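You operate a simulated robot arm through the tools that you are given. There is no shell and no other tool.

You run a simulated robot arm. Do the job below in one go: nothing can be reset, and whatever is moved stays where it is left.

## Task
Set rail A to gauge block L's size, clamp it and put the block back.
Fine: lay the block in the datum gap before the rail is set; loosen the clamp first.

The check looks at the end state, three seconds after you hand in, the way a careful person would. Anything else that was tipped, shoved, dropped, spilled or broken makes it a failure.

## Robot
A 6-joint arm with a two-finger parallel gripper, fixed in place. Base frame: the origin is at the foot of the arm, x ahead of it, y to its left, z up; the work surface is at about z = 0. Lengths are in mm, angles in rad, forces in N, time in s.
With the tool pointing down near the work surface it reaches from about 180 to 460 mm from the base axis. Its first joint turns from -1.222 to 1.222 rad. Payload 1.9 kg.
Tool frame: the origin (TCP) lies between the finger pads and is the grasp point; the fingertips stand 23 mm ahead of it; z points along the fingers, y is the line along which they close. Largest opening 94 mm; finger width 38, thickness 10; the body of the gripper, 54 by 96 mm, starts 39 mm behind the TCP.
Orientation is told as [roll, pitch, yaw] about the base's x, y, z axes, in that order, counted from this pose: with the fingers straight down and closing along the base's y, the tool's x points along the base's -x, its y along +y and its z along -z.

## Interface
- The arm moves only by the tool nudge_tool. Its argument "deltas" is a list of rows, each a list of 6 numbers: the shift along the base's x, y, z in mm, then the turn, a rotation vector about the base's x, y, z in rad. In form: [[dx, dy, dz, ax, ay, az], ...]. A call has 1 to 20 rows; each row shifts and turns the commanded pose from where the row before left it. "claw" is the gripper command, from -1 (shut) to 1 (fully open), values between in proportion, set as the call begins (left out, the last holds). A row lasts 0.2 s, in which the tool goes at most 50 mm and 0.15 rad; a call with a longer step from one row to the next is refused whole, and so is a gripper value outside its range. A pose out of reach is approached as far as the arm can. The call stops where the force on the tool passes 40 N (or 10 N more than at its start, if that is more) or the arm is blocked; 0.2 s more then pass. The fingers move at their own pace (about 108 mm/s each) and stop on an object; they squeeze with about 43 N. The grip force told is the motor's: it shows also when the fingers shut on nothing. Time passes only in rows, and 0.2 s behind the last, so rows that do not move let the fingers close. It gives the time, the measured TCP pose, the force on the tool (base axes), the opening and the grip force at its end, in the units of the frame above (readings bear some noise), with the torque about the TCP (base axes, N m) and any sound that the robot's microphone picked up.
- Cameras (640 x 400 px; columns grow to the right, rows downward): "scene" is fixed at [40, 294.9, 447.6]; the picture's right is [-0.90, -0.43, 0.00], its down [-0.15, 0.32, -0.94] and it looks along [0.40, -0.85, -0.35] (base axes); focal length 214 px, centre (320, 200). "wrist" rides on the gripper at [86, 16, -75] in the tool frame; the picture's right is [-0.18, 0.98, 0.00], its down [-0.58, -0.11, -0.81] and it looks along [-0.79, -0.15, 0.59] (tool axes); focal length 243 px, centre (320, 200). There is no depth. A picture from a camera that has moved, and an enlarged one, comes with that camera's place and axes in the base frame and with its lens.
- snapshot(camera): a new picture of that camera. The clock stands still meanwhile.
- close_up(camera, box): a new picture of the part [left, top, right, bottom] of that camera's present view, enlarged. The clock stands still meanwhile.
- hand_in(): hands the job in; it is judged then, once.

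Places have to be worked out from the pictures, the camera data and where the tool is seen. Open the gripper and draw the arm clear of the work before you hand the job in, unless the task says otherwise.

The tools are called after ">>>" as name(argument=value, ...) on one line, values as JSON. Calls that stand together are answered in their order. nudge_tool: Moves the arm, as the interface text tells. Its arguments: {"type":"object","properties":{"deltas":{"type":"array"},"claw":{"type":"number"}},"required":["deltas"]} The other tools are called the same way: snapshot (camera) takes a picture; close_up (camera, box) takes an enlarged picture of a part of a camera's view; hand_in () hands the job in.

At the start:

```text
t: 0.0
ee_pos: [222.5, -132.6, 427.9]
tool_rot: [0.002, -0.002, -0.002]
ft_force: [-0.1, -0.5, 0.5]
torque: [-0.04, 0.02, -0.01]
gripper_width: 93.8
finger_force: 0.1
```

scene: 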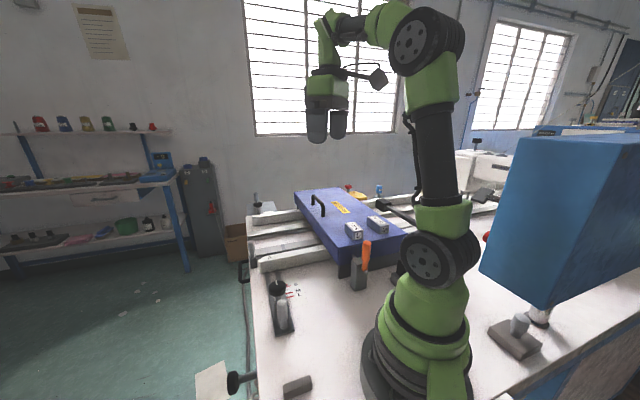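
wrist: 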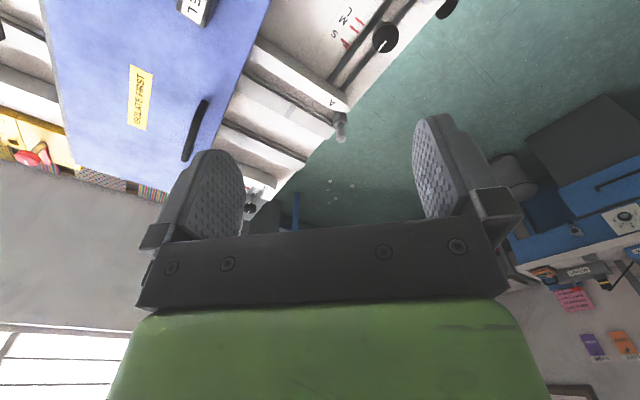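

The first pictures show a blue cover with two labelled blocks on it and some rails with a stop and knob. I'll enlarge parts of both views to make out what is what.

>>> close_up(camera="scene", box=[240, 170, 440, 295])

>>> close_up(camera="scene", box=[190, 260, 390, 400])

>>> close_up(camera="wrist", box=[0, 0, 480, 220])

>>> close_up(camera="wrist", box=[240, 0, 480, 150])

```text
3.20 times, centred on (340, 232) of scene
camera zoom: at [40.0, 294.9, 447.6], right [-0.9, -0.43, 0.0], down [-0.15, 0.32, -0.94], along [0.4, -0.85, -0.35], focal length 686 px, centre (256, 96)
```

zoom: 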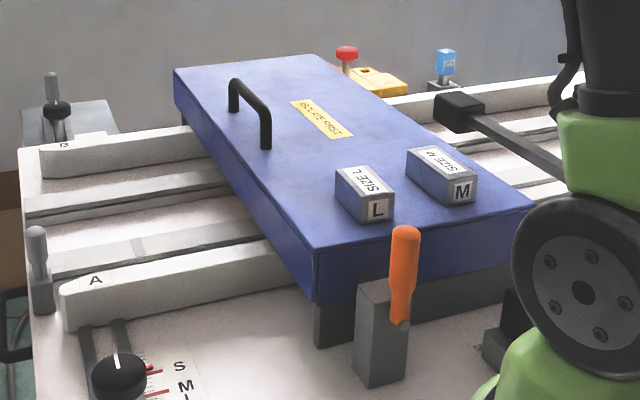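

```text
2.86 times, centred on (290, 330) of scene
camera zoom: at [40.0, 294.9, 447.6], right [-0.9, -0.43, 0.0], down [-0.15, 0.32, -0.94], along [0.4, -0.85, -0.35], focal length 613 px, centre (406, -171)
```

zoom: 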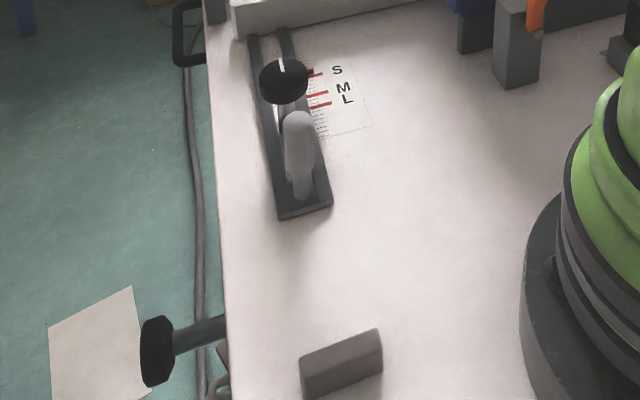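

```text
1.33 times, centred on (240, 110) of wrist
camera zoom: at [135.7, -115.0, 499.9], right [0.19, 0.98, 0.0], down [0.58, -0.11, 0.81], along [0.79, -0.15, -0.59], focal length 324 px, centre (427, 320)
```

zoom: 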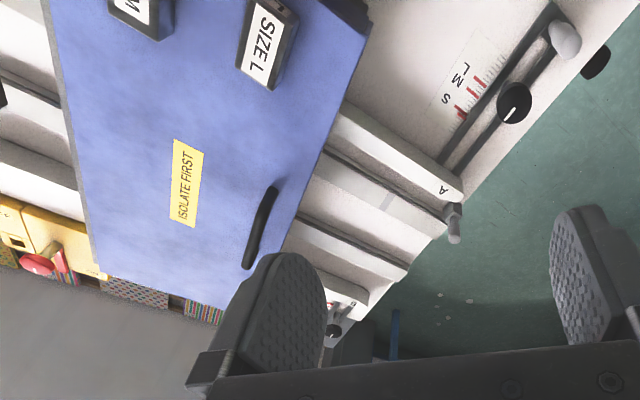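

```text
2.67 times, centred on (360, 75) of wrist
camera zoom: at [135.7, -115.0, 499.9], right [0.19, 0.98, 0.0], down [0.58, -0.11, 0.81], along [0.79, -0.15, -0.59], focal length 647 px, centre (213, 533)
```

zoom: 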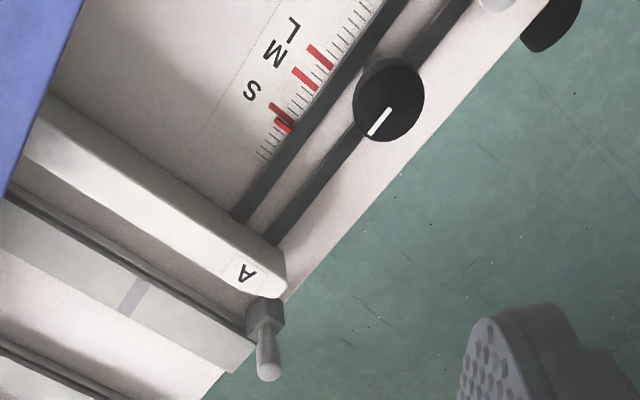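

From two-view triangulation, block L's top is near (191,-267,135) on the blue cover, the black knob near (312,-40,58), and rail A's end near (425,-112,50). I'll shift and tilt the wrist camera, staying high, for a better look at the rail, its slot and its clamp.

>>> nudge_tool(deltas=[[5, 20, -10, 0, 0.1, 0], [5, 20, -10, 0, 0.1, 0], [5, 20, -10, 0, 0.1, 0], [5, 20, -10, 0, 0.05, 0], [0, 0, 0, 0, 0, 0]], claw=1)

>>> snapshot(camera="wrist")

>>> snapshot(camera="scene")

```text
t: 1.2
ee_pos: [241.5, -49.3, 386.9]
tool_rot: [0.0, 0.348, -0.005]
ft_force: [-1.2, 0.1, 0.3]
torque: [0.01, 0.0, 0.0]
gripper_width: 94.1
finger_force: 0.0
```

```text
taken
camera wrist: at [185.8, -33.4, 485.0], right [0.18, 0.98, -0.06], down [0.82, -0.11, 0.56], along [0.54, -0.15, -0.83], focal length 243 px, centre (320, 200)
```

wrist: 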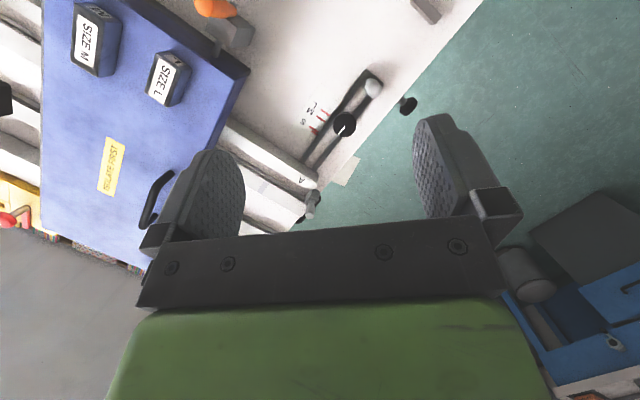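

```text
taken
```

scene: 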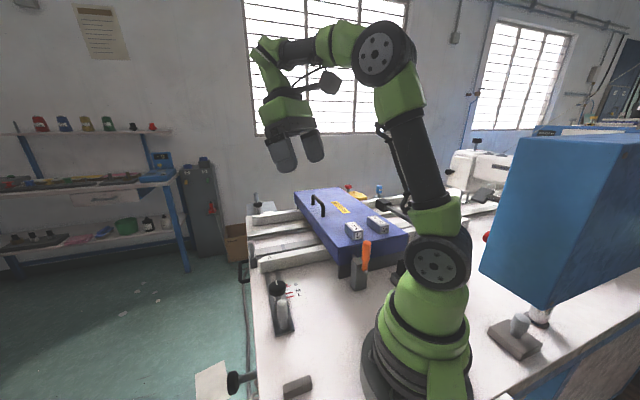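

The new wrist view shows the slot, knob and rail A end clearly, so I'll enlarge those areas.

>>> close_up(camera="wrist", box=[260, 60, 420, 160])

>>> close_up(camera="wrist", box=[200, 110, 360, 210])

>>> close_up(camera="wrist", box=[30, -40, 270, 110])

>>> close_up(camera="scene", box=[235, 190, 331, 250])

>>> close_up(camera="scene", box=[240, 240, 336, 300])

```text
4.00 times, centred on (340, 110) of wrist
camera zoom: at [185.8, -33.4, 485.0], right [0.18, 0.98, -0.06], down [0.82, -0.11, 0.56], along [0.54, -0.15, -0.83], focal length 970 px, centre (240, 560)
```

zoom: 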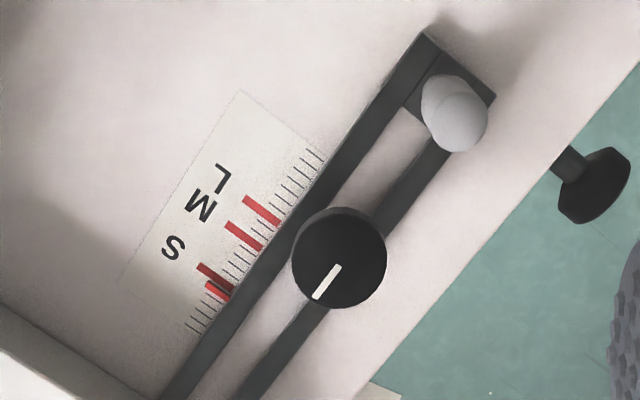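

```text
4.00 times, centred on (280, 160) of wrist
camera zoom: at [185.8, -33.4, 485.0], right [0.18, 0.98, -0.06], down [0.82, -0.11, 0.56], along [0.54, -0.15, -0.83], focal length 970 px, centre (480, 360)
```

zoom: 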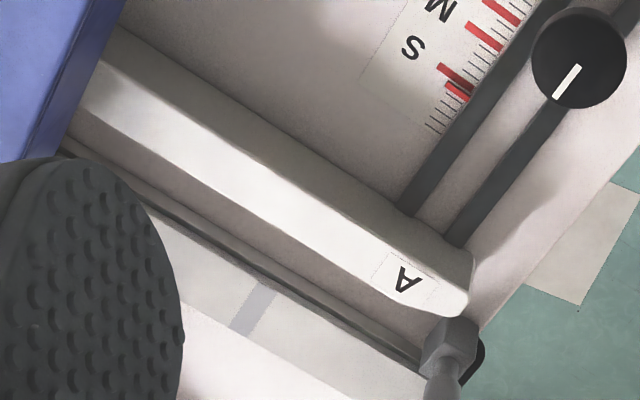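

```text
refused: -40 is not a number from 0 to 400
```

```text
6.67 times, centred on (283, 220) of scene
camera zoom: at [40.0, 294.9, 447.6], right [-0.9, -0.43, 0.0], down [-0.15, 0.32, -0.94], along [0.4, -0.85, -0.35], focal length 1430 px, centre (567, 67)
```

zoom: 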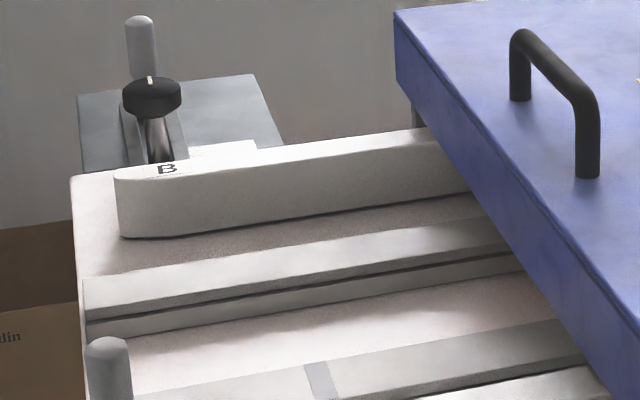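

```text
6.67 times, centred on (288, 270) of scene
camera zoom: at [40.0, 294.9, 447.6], right [-0.9, -0.43, 0.0], down [-0.15, 0.32, -0.94], along [0.4, -0.85, -0.35], focal length 1430 px, centre (533, -267)
```

zoom: 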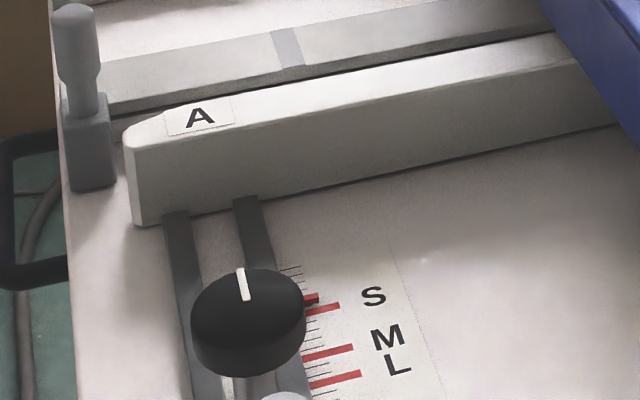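

The scale has a doubled red mark near S and there's a grey peg on a post at the rail's end. I'll zoom further on these details to tell a pointer from a printed mark.

>>> close_up(camera="wrist", box=[290, 95, 354, 135])

>>> close_up(camera="scene", box=[264, 276, 312, 306])

>>> close_up(camera="scene", box=[235, 230, 283, 270])

>>> close_up(camera="scene", box=[330, 200, 410, 250])

>>> close_up(camera="wrist", box=[50, 0, 258, 130])

>>> close_up(camera="scene", box=[330, 230, 410, 300])

```text
10.00 times, centred on (322, 115) of wrist
camera zoom: at [185.8, -33.4, 485.0], right [0.18, 0.98, -0.06], down [0.82, -0.11, 0.56], along [0.54, -0.15, -0.83], focal length 2426 px, centre (300, 1050)
```

zoom: 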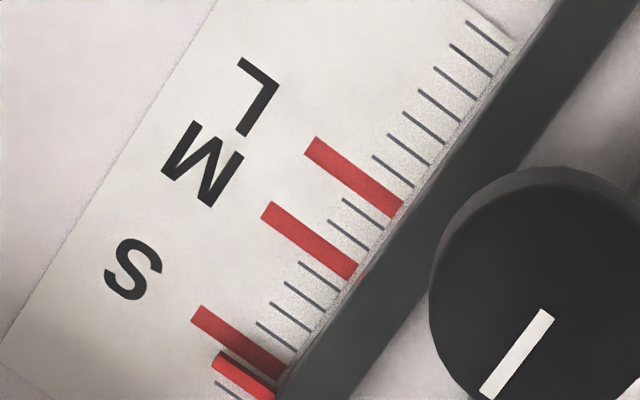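

```text
13.33 times, centred on (288, 291) of scene
camera zoom: at [40.0, 294.9, 447.6], right [-0.9, -0.43, 0.0], down [-0.15, 0.32, -0.94], along [0.4, -0.85, -0.35], focal length 2860 px, centre (747, -1013)
```

zoom: 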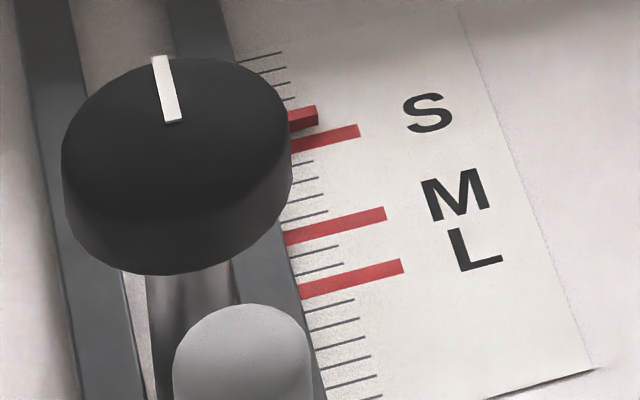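

```text
10.00 times, centred on (259, 250) of scene
camera zoom: at [40.0, 294.9, 447.6], right [-0.9, -0.43, 0.0], down [-0.15, 0.32, -0.94], along [0.4, -0.85, -0.35], focal length 2145 px, centre (930, -300)
```

zoom: 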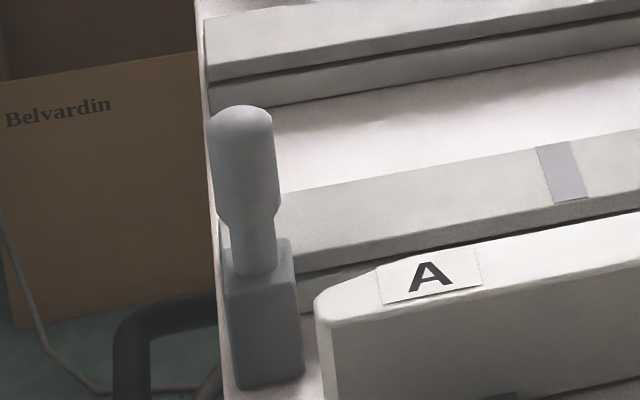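

```text
8.00 times, centred on (370, 225) of scene
camera zoom: at [40.0, 294.9, 447.6], right [-0.9, -0.43, 0.0], down [-0.15, 0.32, -0.94], along [0.4, -0.85, -0.35], focal length 1716 px, centre (-80, 0)
```

zoom: 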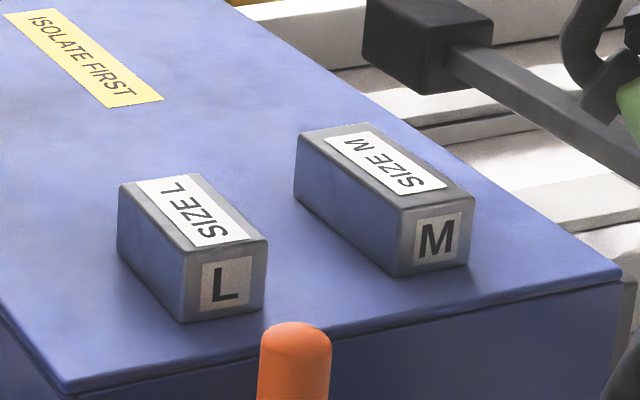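

```text
3.08 times, centred on (154, 65) of wrist
camera zoom: at [185.8, -33.4, 485.0], right [0.18, 0.98, -0.06], down [0.82, -0.11, 0.56], along [0.54, -0.15, -0.83], focal length 746 px, centre (831, 615)
```

zoom: 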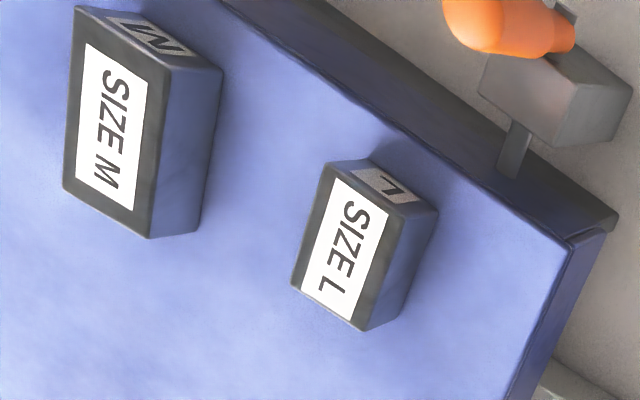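

```text
5.71 times, centred on (370, 265) of scene
camera zoom: at [40.0, 294.9, 447.6], right [-0.9, -0.43, 0.0], down [-0.15, 0.32, -0.94], along [0.4, -0.85, -0.35], focal length 1226 px, centre (34, -171)
```

zoom: 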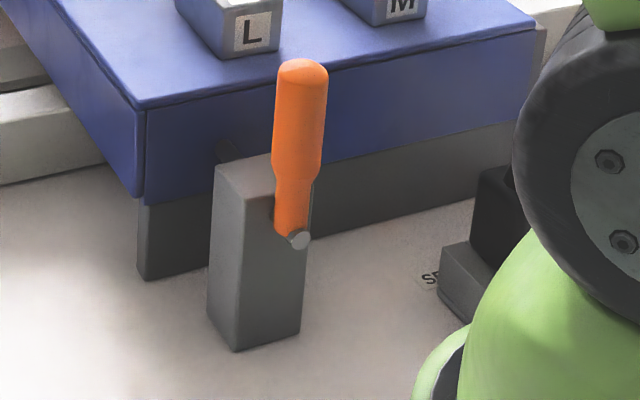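

The work frame turns out to lie at 45°: slot axis s=(0.707,-0.707), rail axis r=(0.707,0.707). The knob on a stem sits between two slide bars of a tongue whose outer end carries a grey peg (262,11,86), and a red pointer sits just below S. I'll level the tool, yaw -45° and look along the slot axis from lower down.

>>> nudge_tool(deltas=[[10, -10, -10, 0, -0.116, 0], [10, -10, -10, 0, -0.116, 0], [10, -10, -10, 0, -0.116, 0], [10, -10, -15, 0, 0, -0.13], [10, -10, -15, 0, 0, -0.13], [10, -10, -15, 0, 0, -0.13], [5, -2, -15, 0, 0, -0.13], [5, -2, -15, 0, 0, -0.13], [0, 0, -15, 0, 0, -0.13], [0, 0, 0, 0, 0, 0]])

>>> snapshot(camera="wrist")

>>> snapshot(camera="scene")

```text
t: 3.4
ee_pos: [311.7, -116.8, 266.0]
tool_rot: [0.001, 0.0, -0.784]
ft_force: [0.6, -0.3, 0.2]
torque: [-0.01, -0.02, -0.03]
gripper_width: 94.0
finger_force: 0.0
```

```text
taken
camera wrist: at [262.7, -43.2, 339.4], right [0.82, 0.57, 0.0], down [0.33, -0.49, 0.81], along [0.46, -0.66, -0.59], focal length 243 px, centre (320, 200)
```

wrist: 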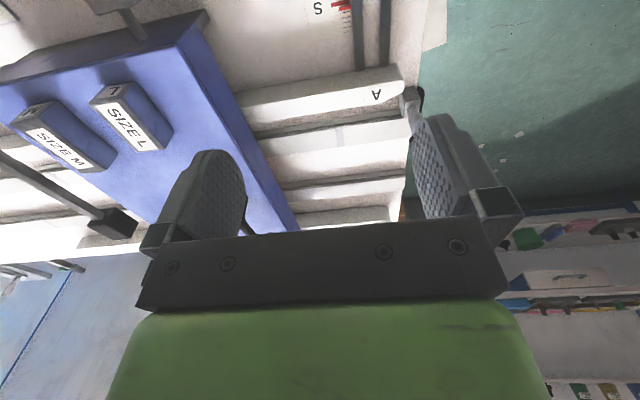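

```text
taken
```

scene: 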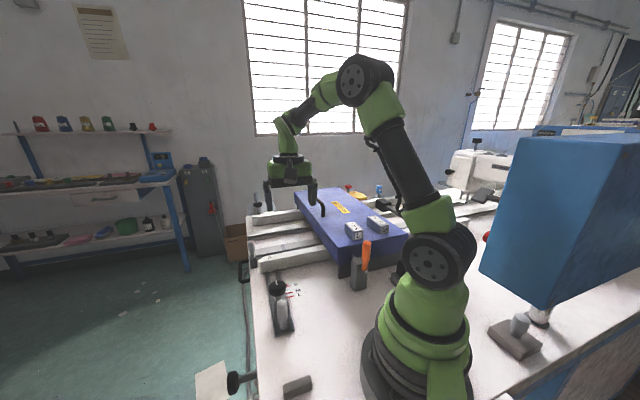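

I'll enlarge the gap region between rail A and the strip, the post at its end, the two blocks, and the scale.

>>> close_up(camera="wrist", box=[240, 60, 432, 180])

>>> close_up(camera="wrist", box=[340, 60, 436, 140])

>>> close_up(camera="wrist", box=[0, 60, 208, 190])

>>> close_up(camera="wrist", box=[280, 0, 440, 100])

```text
3.33 times, centred on (336, 120) of wrist
camera zoom: at [262.7, -43.2, 339.4], right [0.82, 0.57, 0.0], down [0.33, -0.49, 0.81], along [0.46, -0.66, -0.59], focal length 809 px, centre (267, 467)
```

zoom: 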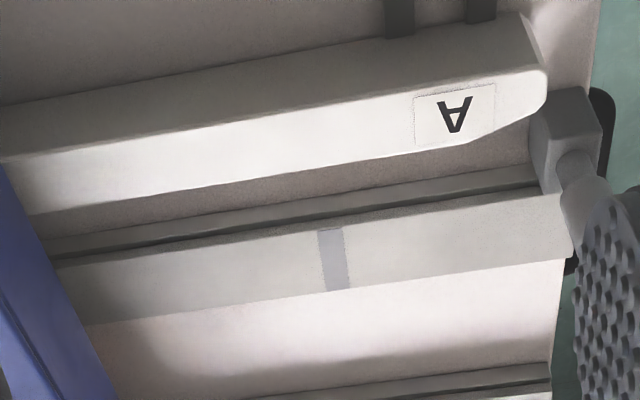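

```text
5.00 times, centred on (388, 100) of wrist
camera zoom: at [262.7, -43.2, 339.4], right [0.82, 0.57, 0.0], down [0.33, -0.49, 0.81], along [0.46, -0.66, -0.59], focal length 1213 px, centre (-20, 700)
```

zoom: 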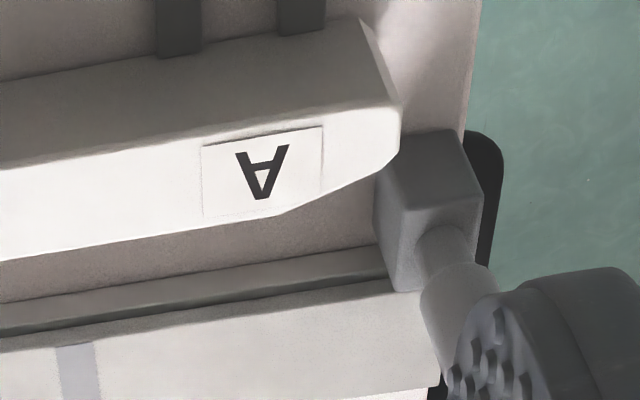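

```text
3.08 times, centred on (104, 125) of wrist
camera zoom: at [262.7, -43.2, 339.4], right [0.82, 0.57, 0.0], down [0.33, -0.49, 0.81], along [0.46, -0.66, -0.59], focal length 746 px, centre (985, 431)
```

zoom: 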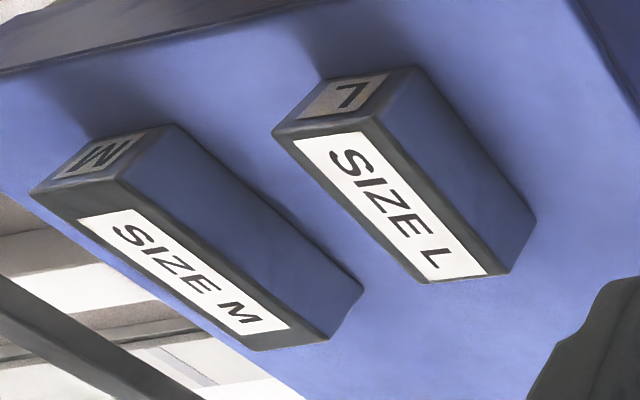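

```text
4.00 times, centred on (360, 50) of wrist
camera zoom: at [262.7, -43.2, 339.4], right [0.82, 0.57, 0.0], down [0.33, -0.49, 0.81], along [0.46, -0.66, -0.59], focal length 970 px, centre (160, 800)
```

zoom: 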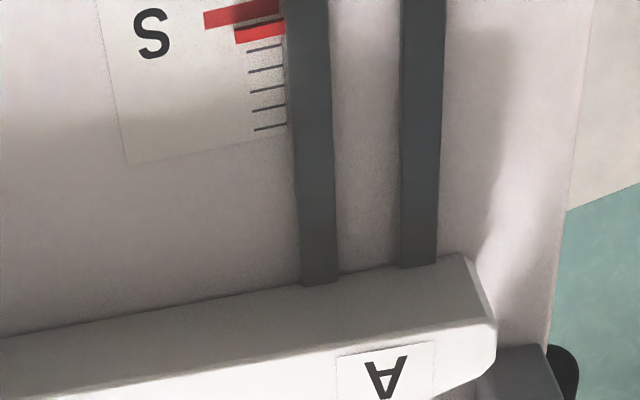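

The block L measures about 60 × 34 × 33 mm (long axis along the slot direction), M about 76 × 33; rail A spans p≈381–407 and the strip's near face is at p≈452 (p along s). I'll zoom more on the gap and the knob from the fixed camera to be sure of the parts.

>>> close_up(camera="scene", box=[262, 235, 310, 265])

>>> close_up(camera="scene", box=[256, 270, 320, 340])

>>> close_up(camera="wrist", box=[250, 100, 346, 160])

>>> close_up(camera="scene", box=[330, 170, 426, 230])

>>> close_up(camera="scene", box=[480, 290, 576, 380])

>>> close_up(camera="scene", box=[220, 350, 330, 400])

```text
13.33 times, centred on (286, 250) of scene
camera zoom: at [40.0, 294.9, 447.6], right [-0.9, -0.43, 0.0], down [-0.15, 0.32, -0.94], along [0.4, -0.85, -0.35], focal length 2860 px, centre (773, -467)
```

zoom: 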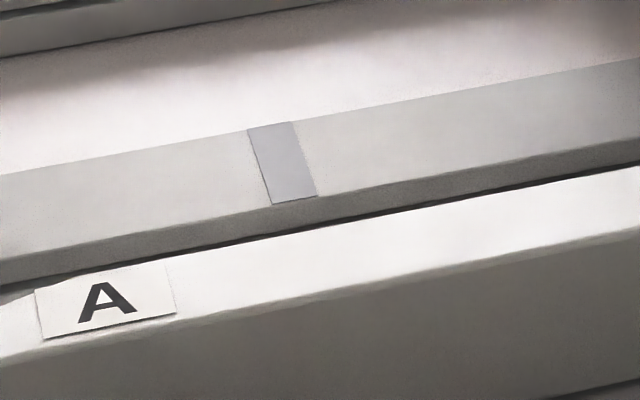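

```text
5.71 times, centred on (288, 305) of scene
camera zoom: at [40.0, 294.9, 447.6], right [-0.9, -0.43, 0.0], down [-0.15, 0.32, -0.94], along [0.4, -0.85, -0.35], focal length 1226 px, centre (503, -400)
```

zoom: 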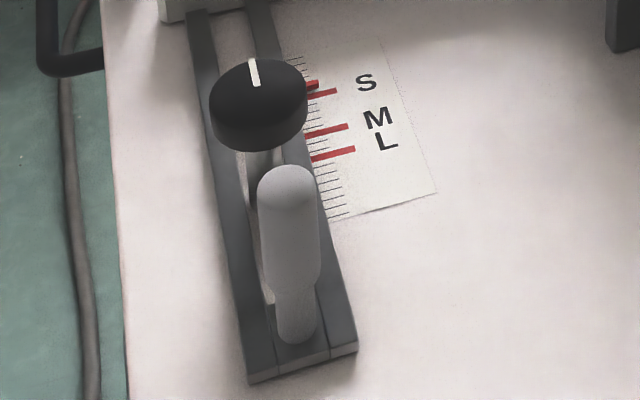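

```text
6.67 times, centred on (298, 130) of wrist
camera zoom: at [262.7, -43.2, 339.4], right [0.82, 0.57, 0.0], down [0.33, -0.49, 0.81], along [0.46, -0.66, -0.59], focal length 1618 px, centre (467, 667)
```

zoom: 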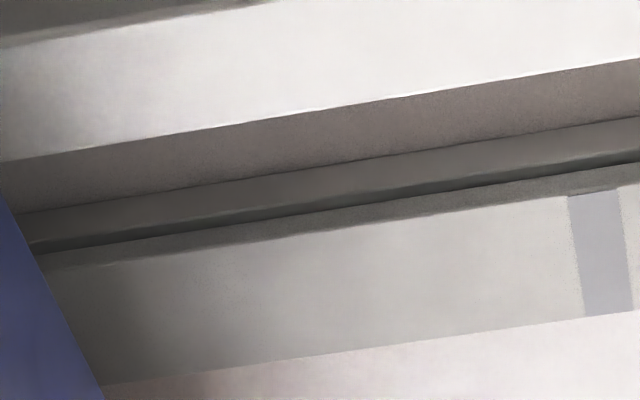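

```text
6.67 times, centred on (378, 200) of scene
camera zoom: at [40.0, 294.9, 447.6], right [-0.9, -0.43, 0.0], down [-0.15, 0.32, -0.94], along [0.4, -0.85, -0.35], focal length 1430 px, centre (-67, 200)
```

zoom: 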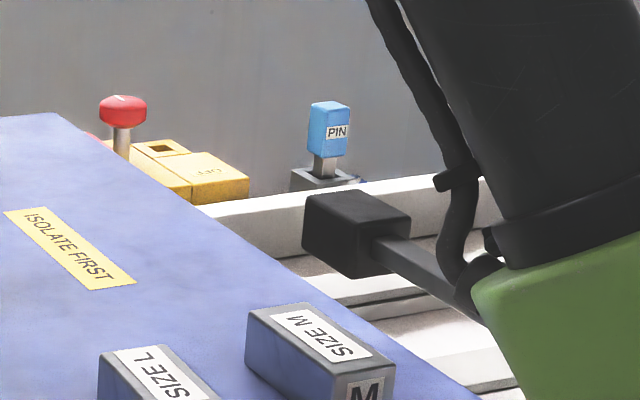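

```text
4.44 times, centred on (528, 335) of scene
camera zoom: at [40.0, 294.9, 447.6], right [-0.9, -0.43, 0.0], down [-0.15, 0.32, -0.94], along [0.4, -0.85, -0.35], focal length 953 px, centre (-604, -400)
```

zoom: 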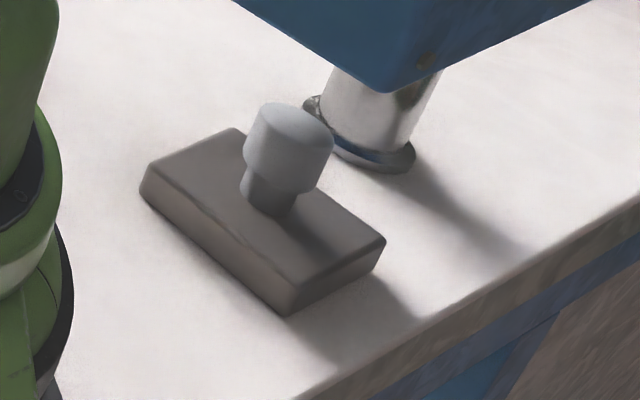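

```text
5.82 times, centred on (275, 375) of scene
camera zoom: at [40.0, 294.9, 447.6], right [-0.9, -0.43, 0.0], down [-0.15, 0.32, -0.94], along [0.4, -0.85, -0.35], focal length 1248 px, centre (582, -818)
```

zoom: 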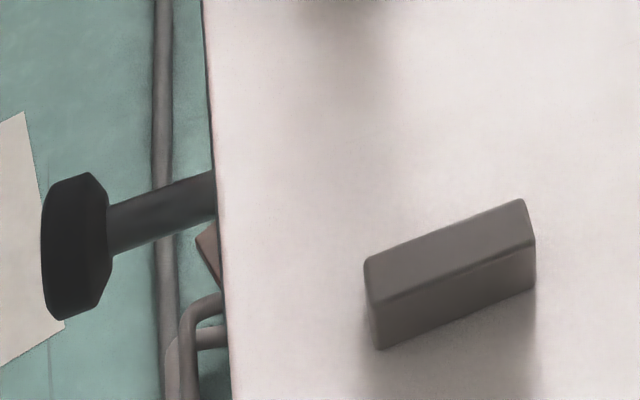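

A new finding: the dark bar near (176,99) lies exactly in line with the tongue (q≈195). The distance from it to the tongue's outer end is about 103 mm now, and it would be 60 at mark L and 75 at M, which matches the block lengths, so that is very likely the datum gap. I'll move the wrist camera above it to check.

>>> nudge_tool(deltas=[[-8, 17.7, 6.4, 0, 0, 0.13], [-8, 17.7, 6.4, 0, 0, 0.13], [-8, 17.7, 6.4, 0, 0, 0.13], [-8, 17.7, 6.4, 0, 0, 0.13], [-8, 17.7, 6.4, 0, 0, 0.13], [-8, 17.7, 6.4, 0, 0, 0.13], [-8, 17.7, 6.4, 0, 0.15, 0], [-8, 17.7, 6.4, 0, 0.15, 0], [-8, 17.7, 6.4, 0, 0.15, 0], [-8, 17.7, 6.4, 0, 0.15, 0], [0, 0, 0, 0, 0, 0]])

>>> snapshot(camera="wrist")

>>> snapshot(camera="scene")

```text
t: 5.8
ee_pos: [233.5, 61.4, 329.3]
tool_rot: [-0.002, 0.599, -0.002]
ft_force: [0.0, 0.2, 0.3]
torque: [0.02, -0.01, 0.02]
gripper_width: 93.9
finger_force: 0.1
```

```text
taken
camera wrist: at [203.9, 77.9, 438.8], right [0.15, 0.98, -0.1], down [0.94, -0.11, 0.34], along [0.32, -0.15, -0.94], focal length 243 px, centre (320, 200)
```

wrist: 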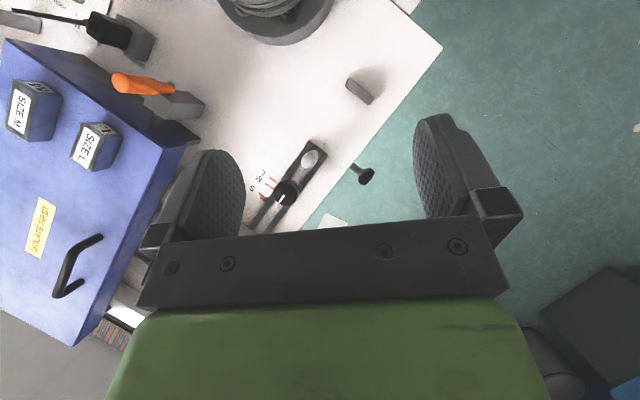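

```text
taken
```

scene: 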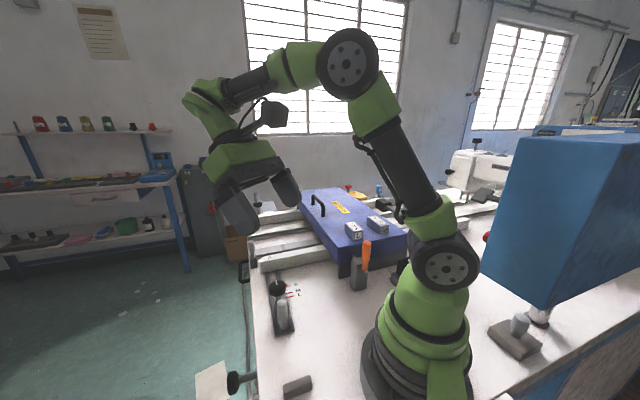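

>>> close_up(camera="wrist", box=[250, 60, 410, 160])

>>> close_up(camera="wrist", box=[240, 130, 352, 200])

>>> close_up(camera="wrist", box=[320, 60, 400, 110])

```text
4.00 times, centred on (330, 110) of wrist
camera zoom: at [203.9, 77.9, 438.8], right [0.15, 0.98, -0.1], down [0.94, -0.11, 0.34], along [0.32, -0.15, -0.94], focal length 970 px, centre (280, 560)
```

zoom: 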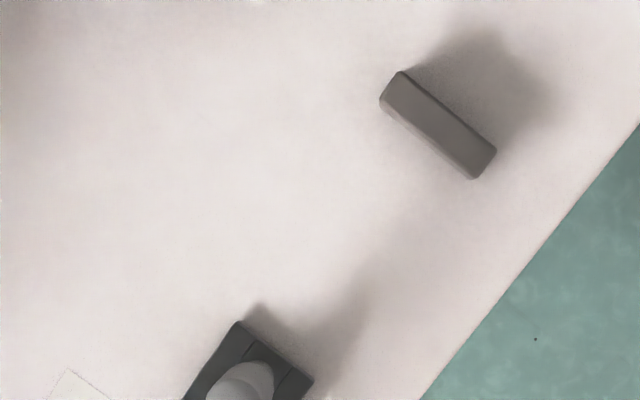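

```text
5.71 times, centred on (296, 165) of wrist
camera zoom: at [203.9, 77.9, 438.8], right [0.15, 0.98, -0.1], down [0.94, -0.11, 0.34], along [0.32, -0.15, -0.94], focal length 1386 px, centre (457, 400)
```

zoom: 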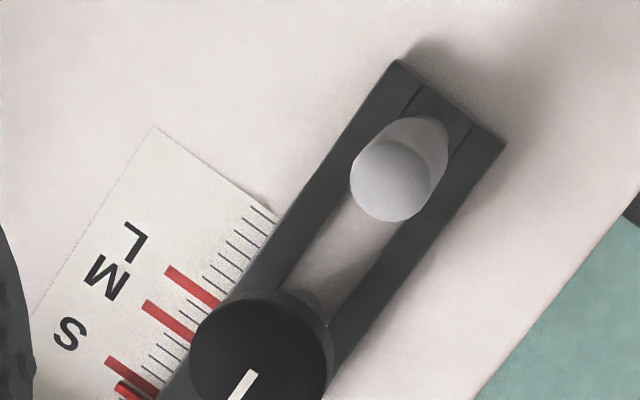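

```text
8.00 times, centred on (360, 85) of wrist
camera zoom: at [203.9, 77.9, 438.8], right [0.15, 0.98, -0.1], down [0.94, -0.11, 0.34], along [0.32, -0.15, -0.94], focal length 1941 px, centre (0, 1120)
```

zoom: 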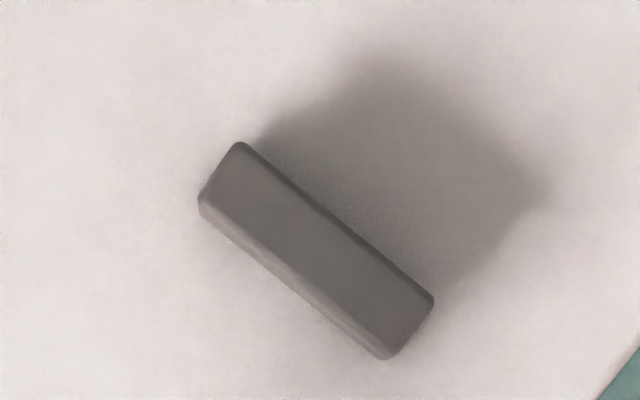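

This confirms it: the datum bar's face is at p≈60 (q≈173–219) and the tongue end at p≈164, so the gap is about 104 mm. At 60 mm the pointer would land on L. The peg is at p≈179, q≈197, and the knob centre is near (314,-36), 40 mm across, top z≈68. I'll go above the knob, level, with yaw -45°.

>>> nudge_tool(deltas=[[8, -9.7, -15, 0, -0.15, 0], [8, -9.7, -15, 0, -0.15, 0], [8, -9.7, -15, 0, -0.15, 0], [8, -9.7, -15, 0, -0.149, 0], [8, -9.7, -19, 0, 0, -0.13], [8, -9.7, -20, 0, 0, -0.13], [8, -9.7, -20, 0, 0, -0.13], [8, -9.7, -20, 0, 0, -0.13], [8, -9.7, -20, 0, 0, -0.13], [8.5, -10, -20, 0, 0, -0.133], [0, 0, 0, 0, 0, 0]])

>>> snapshot(camera="wrist")

>>> snapshot(camera="scene")

```text
t: 8.2
ee_pos: [311.9, -36.9, 149.9]
tool_rot: [0.0, 0.003, -0.788]
ft_force: [0.0, 0.6, -0.1]
torque: [0.03, 0.01, -0.01]
gripper_width: 93.7
finger_force: 0.1
```

```text
taken
camera wrist: at [263.3, 35.7, 224.0], right [0.83, 0.56, 0.0], down [0.33, -0.49, 0.81], along [0.45, -0.67, -0.59], focal length 243 px, centre (320, 200)
```

wrist: 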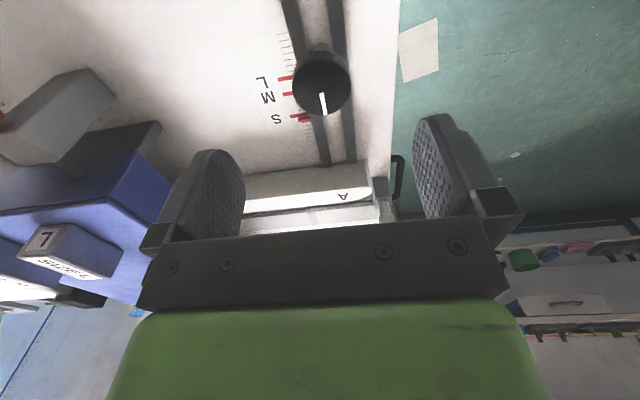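

```text
taken
```

scene: 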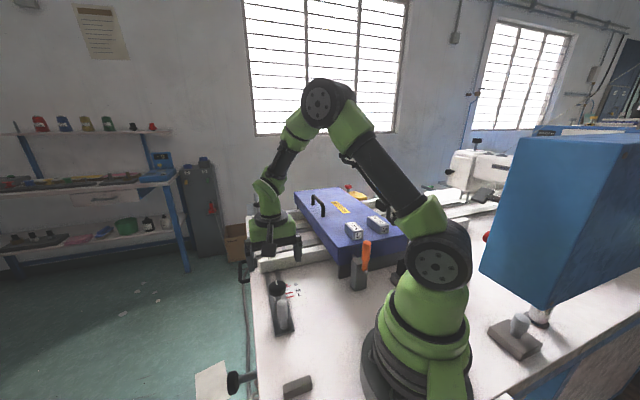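

The knob sits at column ~321, row ~85, nearly exactly where it should for being under the TCP. I'll enlarge it to refine the centring and the mark's direction.

>>> close_up(camera="wrist", box=[256, 40, 384, 120])

>>> close_up(camera="scene", box=[240, 220, 336, 310])

```text
5.00 times, centred on (320, 80) of wrist
camera zoom: at [263.3, 35.7, 224.0], right [0.83, 0.56, 0.0], down [0.33, -0.49, 0.81], along [0.45, -0.67, -0.59], focal length 1213 px, centre (320, 800)
```

zoom: 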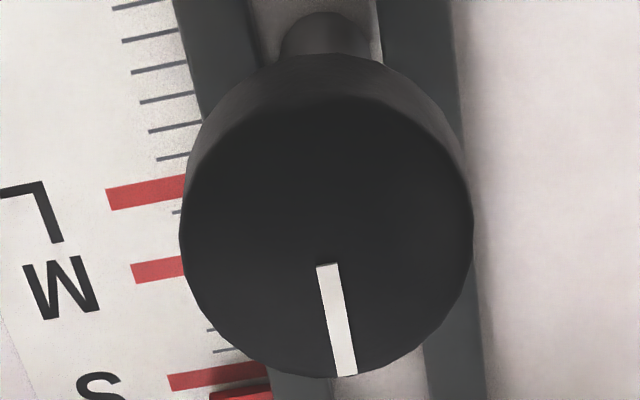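

```text
4.44 times, centred on (288, 265) of scene
camera zoom: at [40.0, 294.9, 447.6], right [-0.9, -0.43, 0.0], down [-0.15, 0.32, -0.94], along [0.4, -0.85, -0.35], focal length 953 px, centre (462, -89)
```

zoom: 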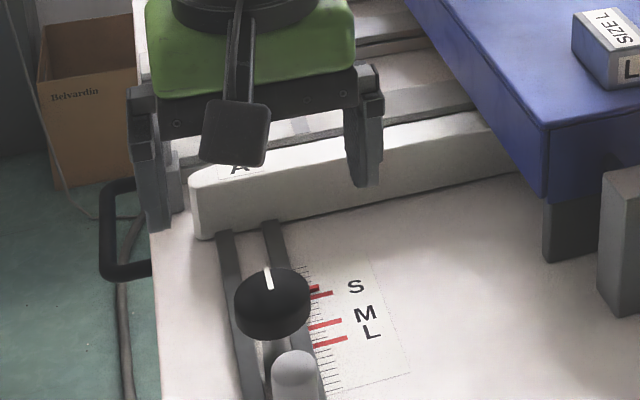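

The knob's centre is within about 1 mm (shift +0.7,+0.7), its top is at z≈67 and its white mark points along +p. I'll descend so the pads straddle the disc at z≈57, still open.

>>> nudge_tool(deltas=[[0.7, 0.7, -20, 0, 0, 0], [0, 0, -20, 0, 0, 0], [0, 0, -20, 0, 0, 0], [0, 0, -20, 0, 0, 0], [0, 0, -12.5, 0, 0, 0], [0, 0, 0, 0, 0, 0]])

>>> snapshot(camera="wrist")

>>> close_up(camera="scene", box=[240, 220, 336, 310])

```text
t: 9.6
ee_pos: [313.2, -35.3, 58.9]
tool_rot: [0.003, 0.001, -0.785]
ft_force: [-0.4, 0.9, -0.1]
torque: [0.0, -0.03, 0.04]
gripper_width: 93.8
finger_force: 0.0
```

```text
taken
camera wrist: at [264.0, 37.5, 132.3], right [0.83, 0.56, 0.0], down [0.33, -0.49, 0.81], along [0.46, -0.66, -0.59], focal length 243 px, centre (320, 200)
```

wrist: 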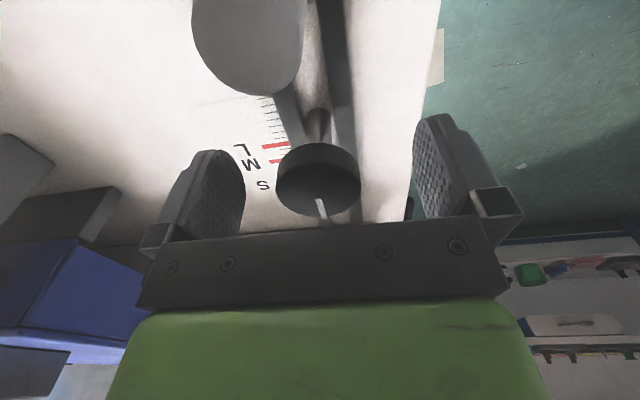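

```text
4.44 times, centred on (288, 265) of scene
camera zoom: at [40.0, 294.9, 447.6], right [-0.9, -0.43, 0.0], down [-0.15, 0.32, -0.94], along [0.4, -0.85, -0.35], focal length 953 px, centre (462, -89)
```

zoom: 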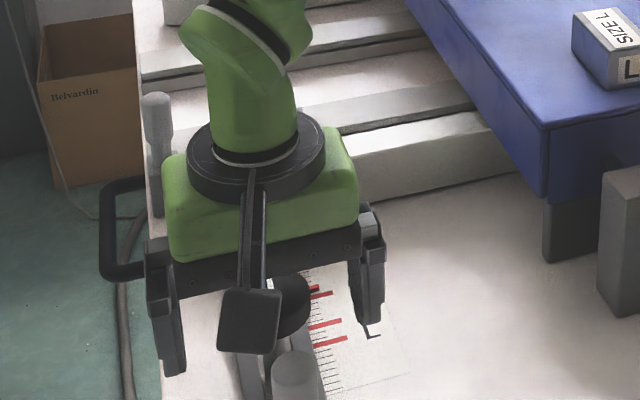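

The fingers straddle the knob symmetrically (knob spans columns 276–361). I'll close on it and wait.

>>> nudge_tool(deltas=[[0, 0, 0, 0, 0, 0], [0, 0, 0, 0, 0, 0], [0, 0, 0, 0, 0, 0]], claw=-1)

```text
t: 10.5
ee_pos: [311.7, -37.0, 58.5]
tool_rot: [-0.001, 0.003, -0.787]
ft_force: [-2.5, -3.7, 3.4]
torque: [0.04, -0.13, -0.04]
gripper_width: 41.6
finger_force: 45.0
stopped in row 3: the force on the tool passed its limit at 42 N (the readings are from after the stop); the commanded pose is now the measured one
```

The grip is firm at 41.6 mm with only small forces remaining. I'll turn a little counter-clockwise and read the torque.

>>> nudge_tool(deltas=[[0, 0, 0, 0, 0, 0.05], [0, 0, 0, 0, 0, 0.05], [0, 0, 0, 0, 0, 0.05], [0, 0, 0, 0, 0, 0]])

>>> close_up(camera="wrist", box=[256, 120, 384, 220])

```text
t: 11.5
ee_pos: [311.2, -37.5, 58.2]
tool_rot: [-0.004, 0.004, -0.637]
ft_force: [-1.2, -29.2, -18.9]
torque: [0.49, 0.54, -0.24]
gripper_width: 41.8
finger_force: 45.0
```

```text
4.00 times, centred on (320, 170) of wrist
camera zoom: at [252.4, 27.8, 132.5], right [0.73, 0.68, 0.0], down [0.41, -0.43, 0.8], along [0.54, -0.59, -0.59], focal length 970 px, centre (320, 320)
```

zoom: 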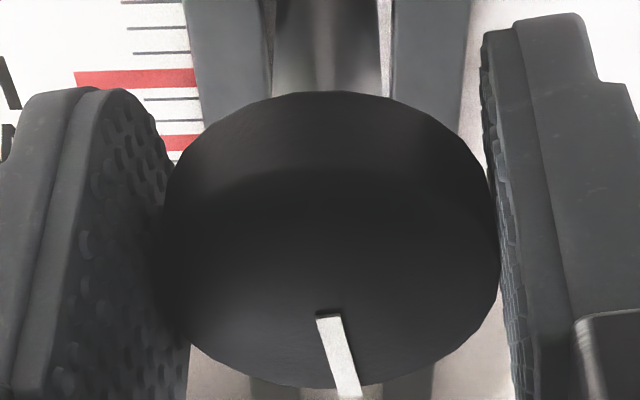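

The mark now leans relative to the slot bars, so the knob seems to be turning with the gripper, though a side force of ~30 N has built up. I'll continue in small steps with a slight relief of the position toward the force and watch.

>>> nudge_tool(deltas=[[0, -0.7, -0.5, 0, 0, 0], [0, 0, 0, 0, 0, 0]])

```text
t: 12.1
ee_pos: [312.5, -36.1, 59.5]
tool_rot: [-0.002, 0.007, -0.636]
ft_force: [-3.8, -27.2, -13.1]
torque: [0.04, 0.36, -0.12]
gripper_width: 41.9
finger_force: 45.0
```

Small relief helped slightly, and position readings carry about 1 mm noise. I'll ease further in -y/-z and keep turning counter-clockwise.

>>> nudge_tool(deltas=[[0, -1.5, -0.8, 0, 0, 0], [0, -1.0, -0.4, 0, 0, 0.05], [0, 0, 0, 0, 0, 0.05], [0, 0, 0, 0, 0, 0]])

>>> close_up(camera="wrist", box=[256, 120, 384, 220])

```text
t: 13.3
ee_pos: [313.2, -38.9, 56.9]
tool_rot: [-0.001, 0.004, -0.538]
ft_force: [0.9, 2.7, 0.9]
torque: [0.08, 0.0, -0.03]
gripper_width: 41.5
finger_force: 45.4
stopped in row 4: the force on the tool passed its limit at 41 N (the readings are from after the stop); the commanded pose is now the measured one
```

```text
4.00 times, centred on (320, 170) of wrist
camera zoom: at [247.1, 19.9, 131.0], right [0.66, 0.75, 0.0], down [0.45, -0.39, 0.8], along [0.6, -0.53, -0.59], focal length 970 px, centre (320, 320)
```

zoom: 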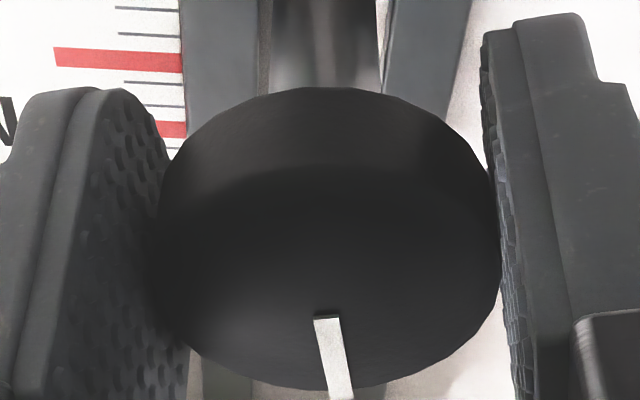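

The knob has turned roughly 11°, but the TCP is not quite on its axis, so side load builds up while turning. I'll open to ~60 mm, turn the gripper so that it closes along p, and use that grip to centre on the knob in that direction too.

>>> nudge_tool(deltas=[[0, 0, 0, 0, 0, 0], [0, 0, 0, 0, 0, 0]], claw=0.28)

```text
t: 13.9
ee_pos: [312.8, -38.6, 56.5]
tool_rot: [-0.001, 0.003, -0.535]
ft_force: [-0.8, 0.1, 0.5]
torque: [0.02, 0.01, 0.02]
gripper_width: 60.1
finger_force: 0.1
```

Opened to 60 mm with no contact. Now I rotate in place so the fingers close along the slot direction.

>>> nudge_tool(deltas=[[0, 0, 0, 0, 0, 0.147], [0, 0, 0, 0, 0, 0.147], [0, 0, 0, 0, 0, 0.147], [0, 0, 0, 0, 0, 0.147], [0, 0, 0, 0, 0, 0.147], [0, 0, 0, 0, 0, 0.147], [0, 0, 0, 0, 0, 0.147], [0, 0, 0, 0, 0, 0.147], [0, 0, 0, 0, 0, 0.147], [0, 0, 0, 0, 0, 0]])

>>> snapshot(camera="wrist")

>>> snapshot(camera="scene")

```text
t: 16.1
ee_pos: [313.9, -38.9, 58.6]
tool_rot: [-0.002, 0.004, 0.789]
ft_force: [0.1, 0.3, 0.0]
torque: [-0.02, 0.03, -0.01]
gripper_width: 60.0
finger_force: 0.0
```

```text
taken
camera wrist: at [241.1, -88.2, 131.4], right [-0.57, 0.82, 0.0], down [0.49, 0.34, 0.8], along [0.66, 0.46, -0.59], focal length 243 px, centre (320, 200)
```

wrist: 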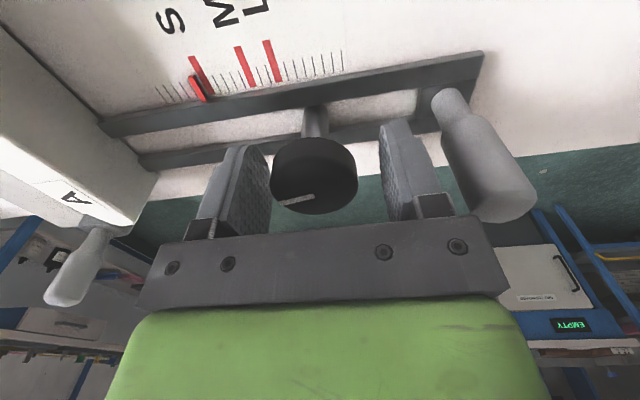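

```text
taken
```

scene: 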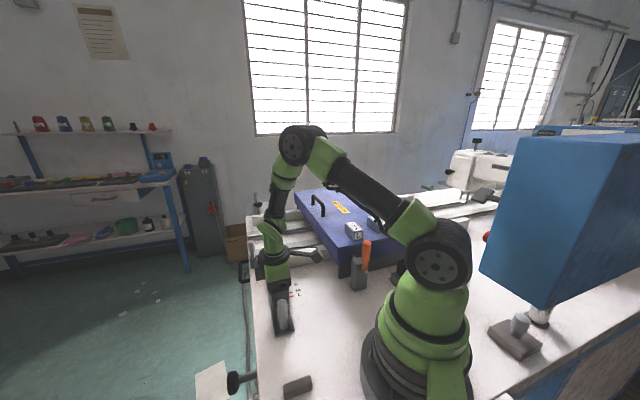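

This view is very clear: the knob's centre lies about 4 mm toward +p from the TCP, while the pointer remains at S and the peg is well clear. I'll shift +3.5 mm along p and look again before closing.

>>> nudge_tool(deltas=[[2.5, -2.5, 0, 0, 0, 0], [0, 0, 0, 0, 0, 0]])

>>> close_up(camera="wrist", box=[240, 110, 400, 230])

```text
t: 16.7
ee_pos: [315.1, -41.9, 57.6]
tool_rot: [-0.001, 0.002, 0.788]
ft_force: [1.3, 0.6, 0.2]
torque: [0.03, -0.03, 0.01]
gripper_width: 60.2
finger_force: 0.0
```

```text
3.33 times, centred on (320, 170) of wrist
camera zoom: at [243.1, -90.5, 131.1], right [-0.57, 0.82, 0.0], down [0.49, 0.34, 0.8], along [0.66, 0.45, -0.59], focal length 809 px, centre (320, 300)
```

zoom: 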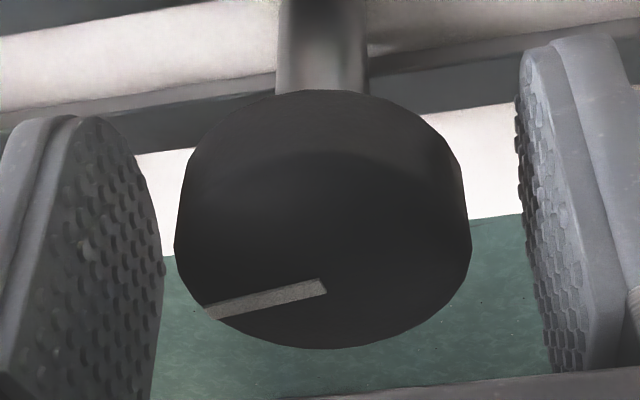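

The knob is now centred (columns 174–471 about 322). I'll close on it and read the forces.

>>> nudge_tool(deltas=[[0, 0, -2, 0, 0, 0], [0, 0, 0, 0, 0, 0], [0, 0, 0, 0, 0, 0]], claw=-1)

```text
t: 17.5
ee_pos: [315.6, -41.5, 55.2]
tool_rot: [-0.001, 0.002, 0.788]
ft_force: [-8.8, 10.7, 35.3]
torque: [0.17, 0.11, 0.18]
gripper_width: 41.5
finger_force: 44.6
```

The closing happened during the small descent, so there is a z load (35 N) and about 14 N along -p. I'll relieve both.

>>> nudge_tool(deltas=[[-0.6, 0.6, 2, 0, 0, 0], [0, 0, 0, 0, 0, 0]])

```text
t: 18.1
ee_pos: [315.2, -41.0, 57.5]
tool_rot: [-0.003, 0.002, 0.788]
ft_force: [20.6, -4.8, -33.3]
torque: [0.15, -0.01, 0.16]
gripper_width: 41.3
finger_force: 44.7
```

Stiffness is about 35 N/mm, so I can interpolate the zero-force point: +0.5, -0.1, -1.0 mm.

>>> nudge_tool(deltas=[[0.5, -0.1, -1, 0, 0, 0], [0, 0, 0, 0, 0, 0]])

```text
t: 18.7
ee_pos: [315.2, -40.9, 57.4]
tool_rot: [-0.001, 0.003, 0.785]
ft_force: [-8.1, -16.6, 15.7]
torque: [0.42, -0.69, 0.12]
gripper_width: 41.2
finger_force: 45.3
```

The force along p is now near zero, so the knob axis is about (315.5,-41). I'll try turning counter-clockwise about this centre in small steps.

>>> nudge_tool(deltas=[[0, 0, 0, 0, 0, 0.05], [0, 0, 0, 0, 0, 0.05], [0, 0, 0, 0, 0, 0.05], [0, 0, 0, 0, 0, 0]])

>>> close_up(camera="wrist", box=[240, 110, 400, 230])

```text
t: 19.7
ee_pos: [314.7, -41.3, 55.4]
tool_rot: [-0.002, 0.004, 0.938]
ft_force: [-10.8, -20.7, 28.5]
torque: [-0.1, 0.08, -0.1]
gripper_width: 41.7
finger_force: 45.3
```

```text
3.33 times, centred on (320, 170) of wrist
camera zoom: at [251.2, -100.7, 130.0], right [-0.68, 0.73, 0.0], down [0.43, 0.41, 0.8], along [0.59, 0.55, -0.59], focal length 809 px, centre (320, 300)
```

zoom: 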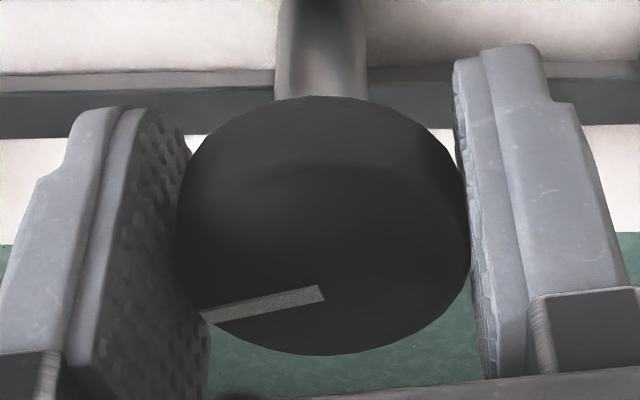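

The mark keeps its place relative to the gripper, so the knob turns with it at low torque. I'll ease z up a little and keep turning.

>>> nudge_tool(deltas=[[-0.2, -0.4, 0.7, 0, 0, 0.05], [0, 0, 0, 0, 0, 0.1], [0, 0, 0, 0, 0, 0.1], [0, 0, 0, 0, 0, 0.1], [0, 0, 0, 0, 0, 0]])

>>> snapshot(camera="wrist")

```text
t: 20.9
ee_pos: [317.1, -41.6, 57.8]
tool_rot: [-0.001, 0.002, 1.291]
ft_force: [19.8, -16.1, -34.7]
torque: [-0.1, 0.13, 0.0]
gripper_width: 41.5
finger_force: 44.8
```

```text
taken
camera wrist: at [276.2, -119.1, 130.9], right [-0.89, 0.45, 0.0], down [0.27, 0.53, 0.8], along [0.36, 0.72, -0.59], focal length 243 px, centre (320, 200)
```

wrist: 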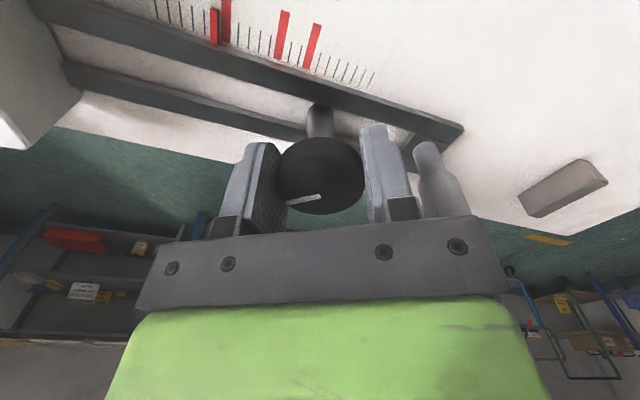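

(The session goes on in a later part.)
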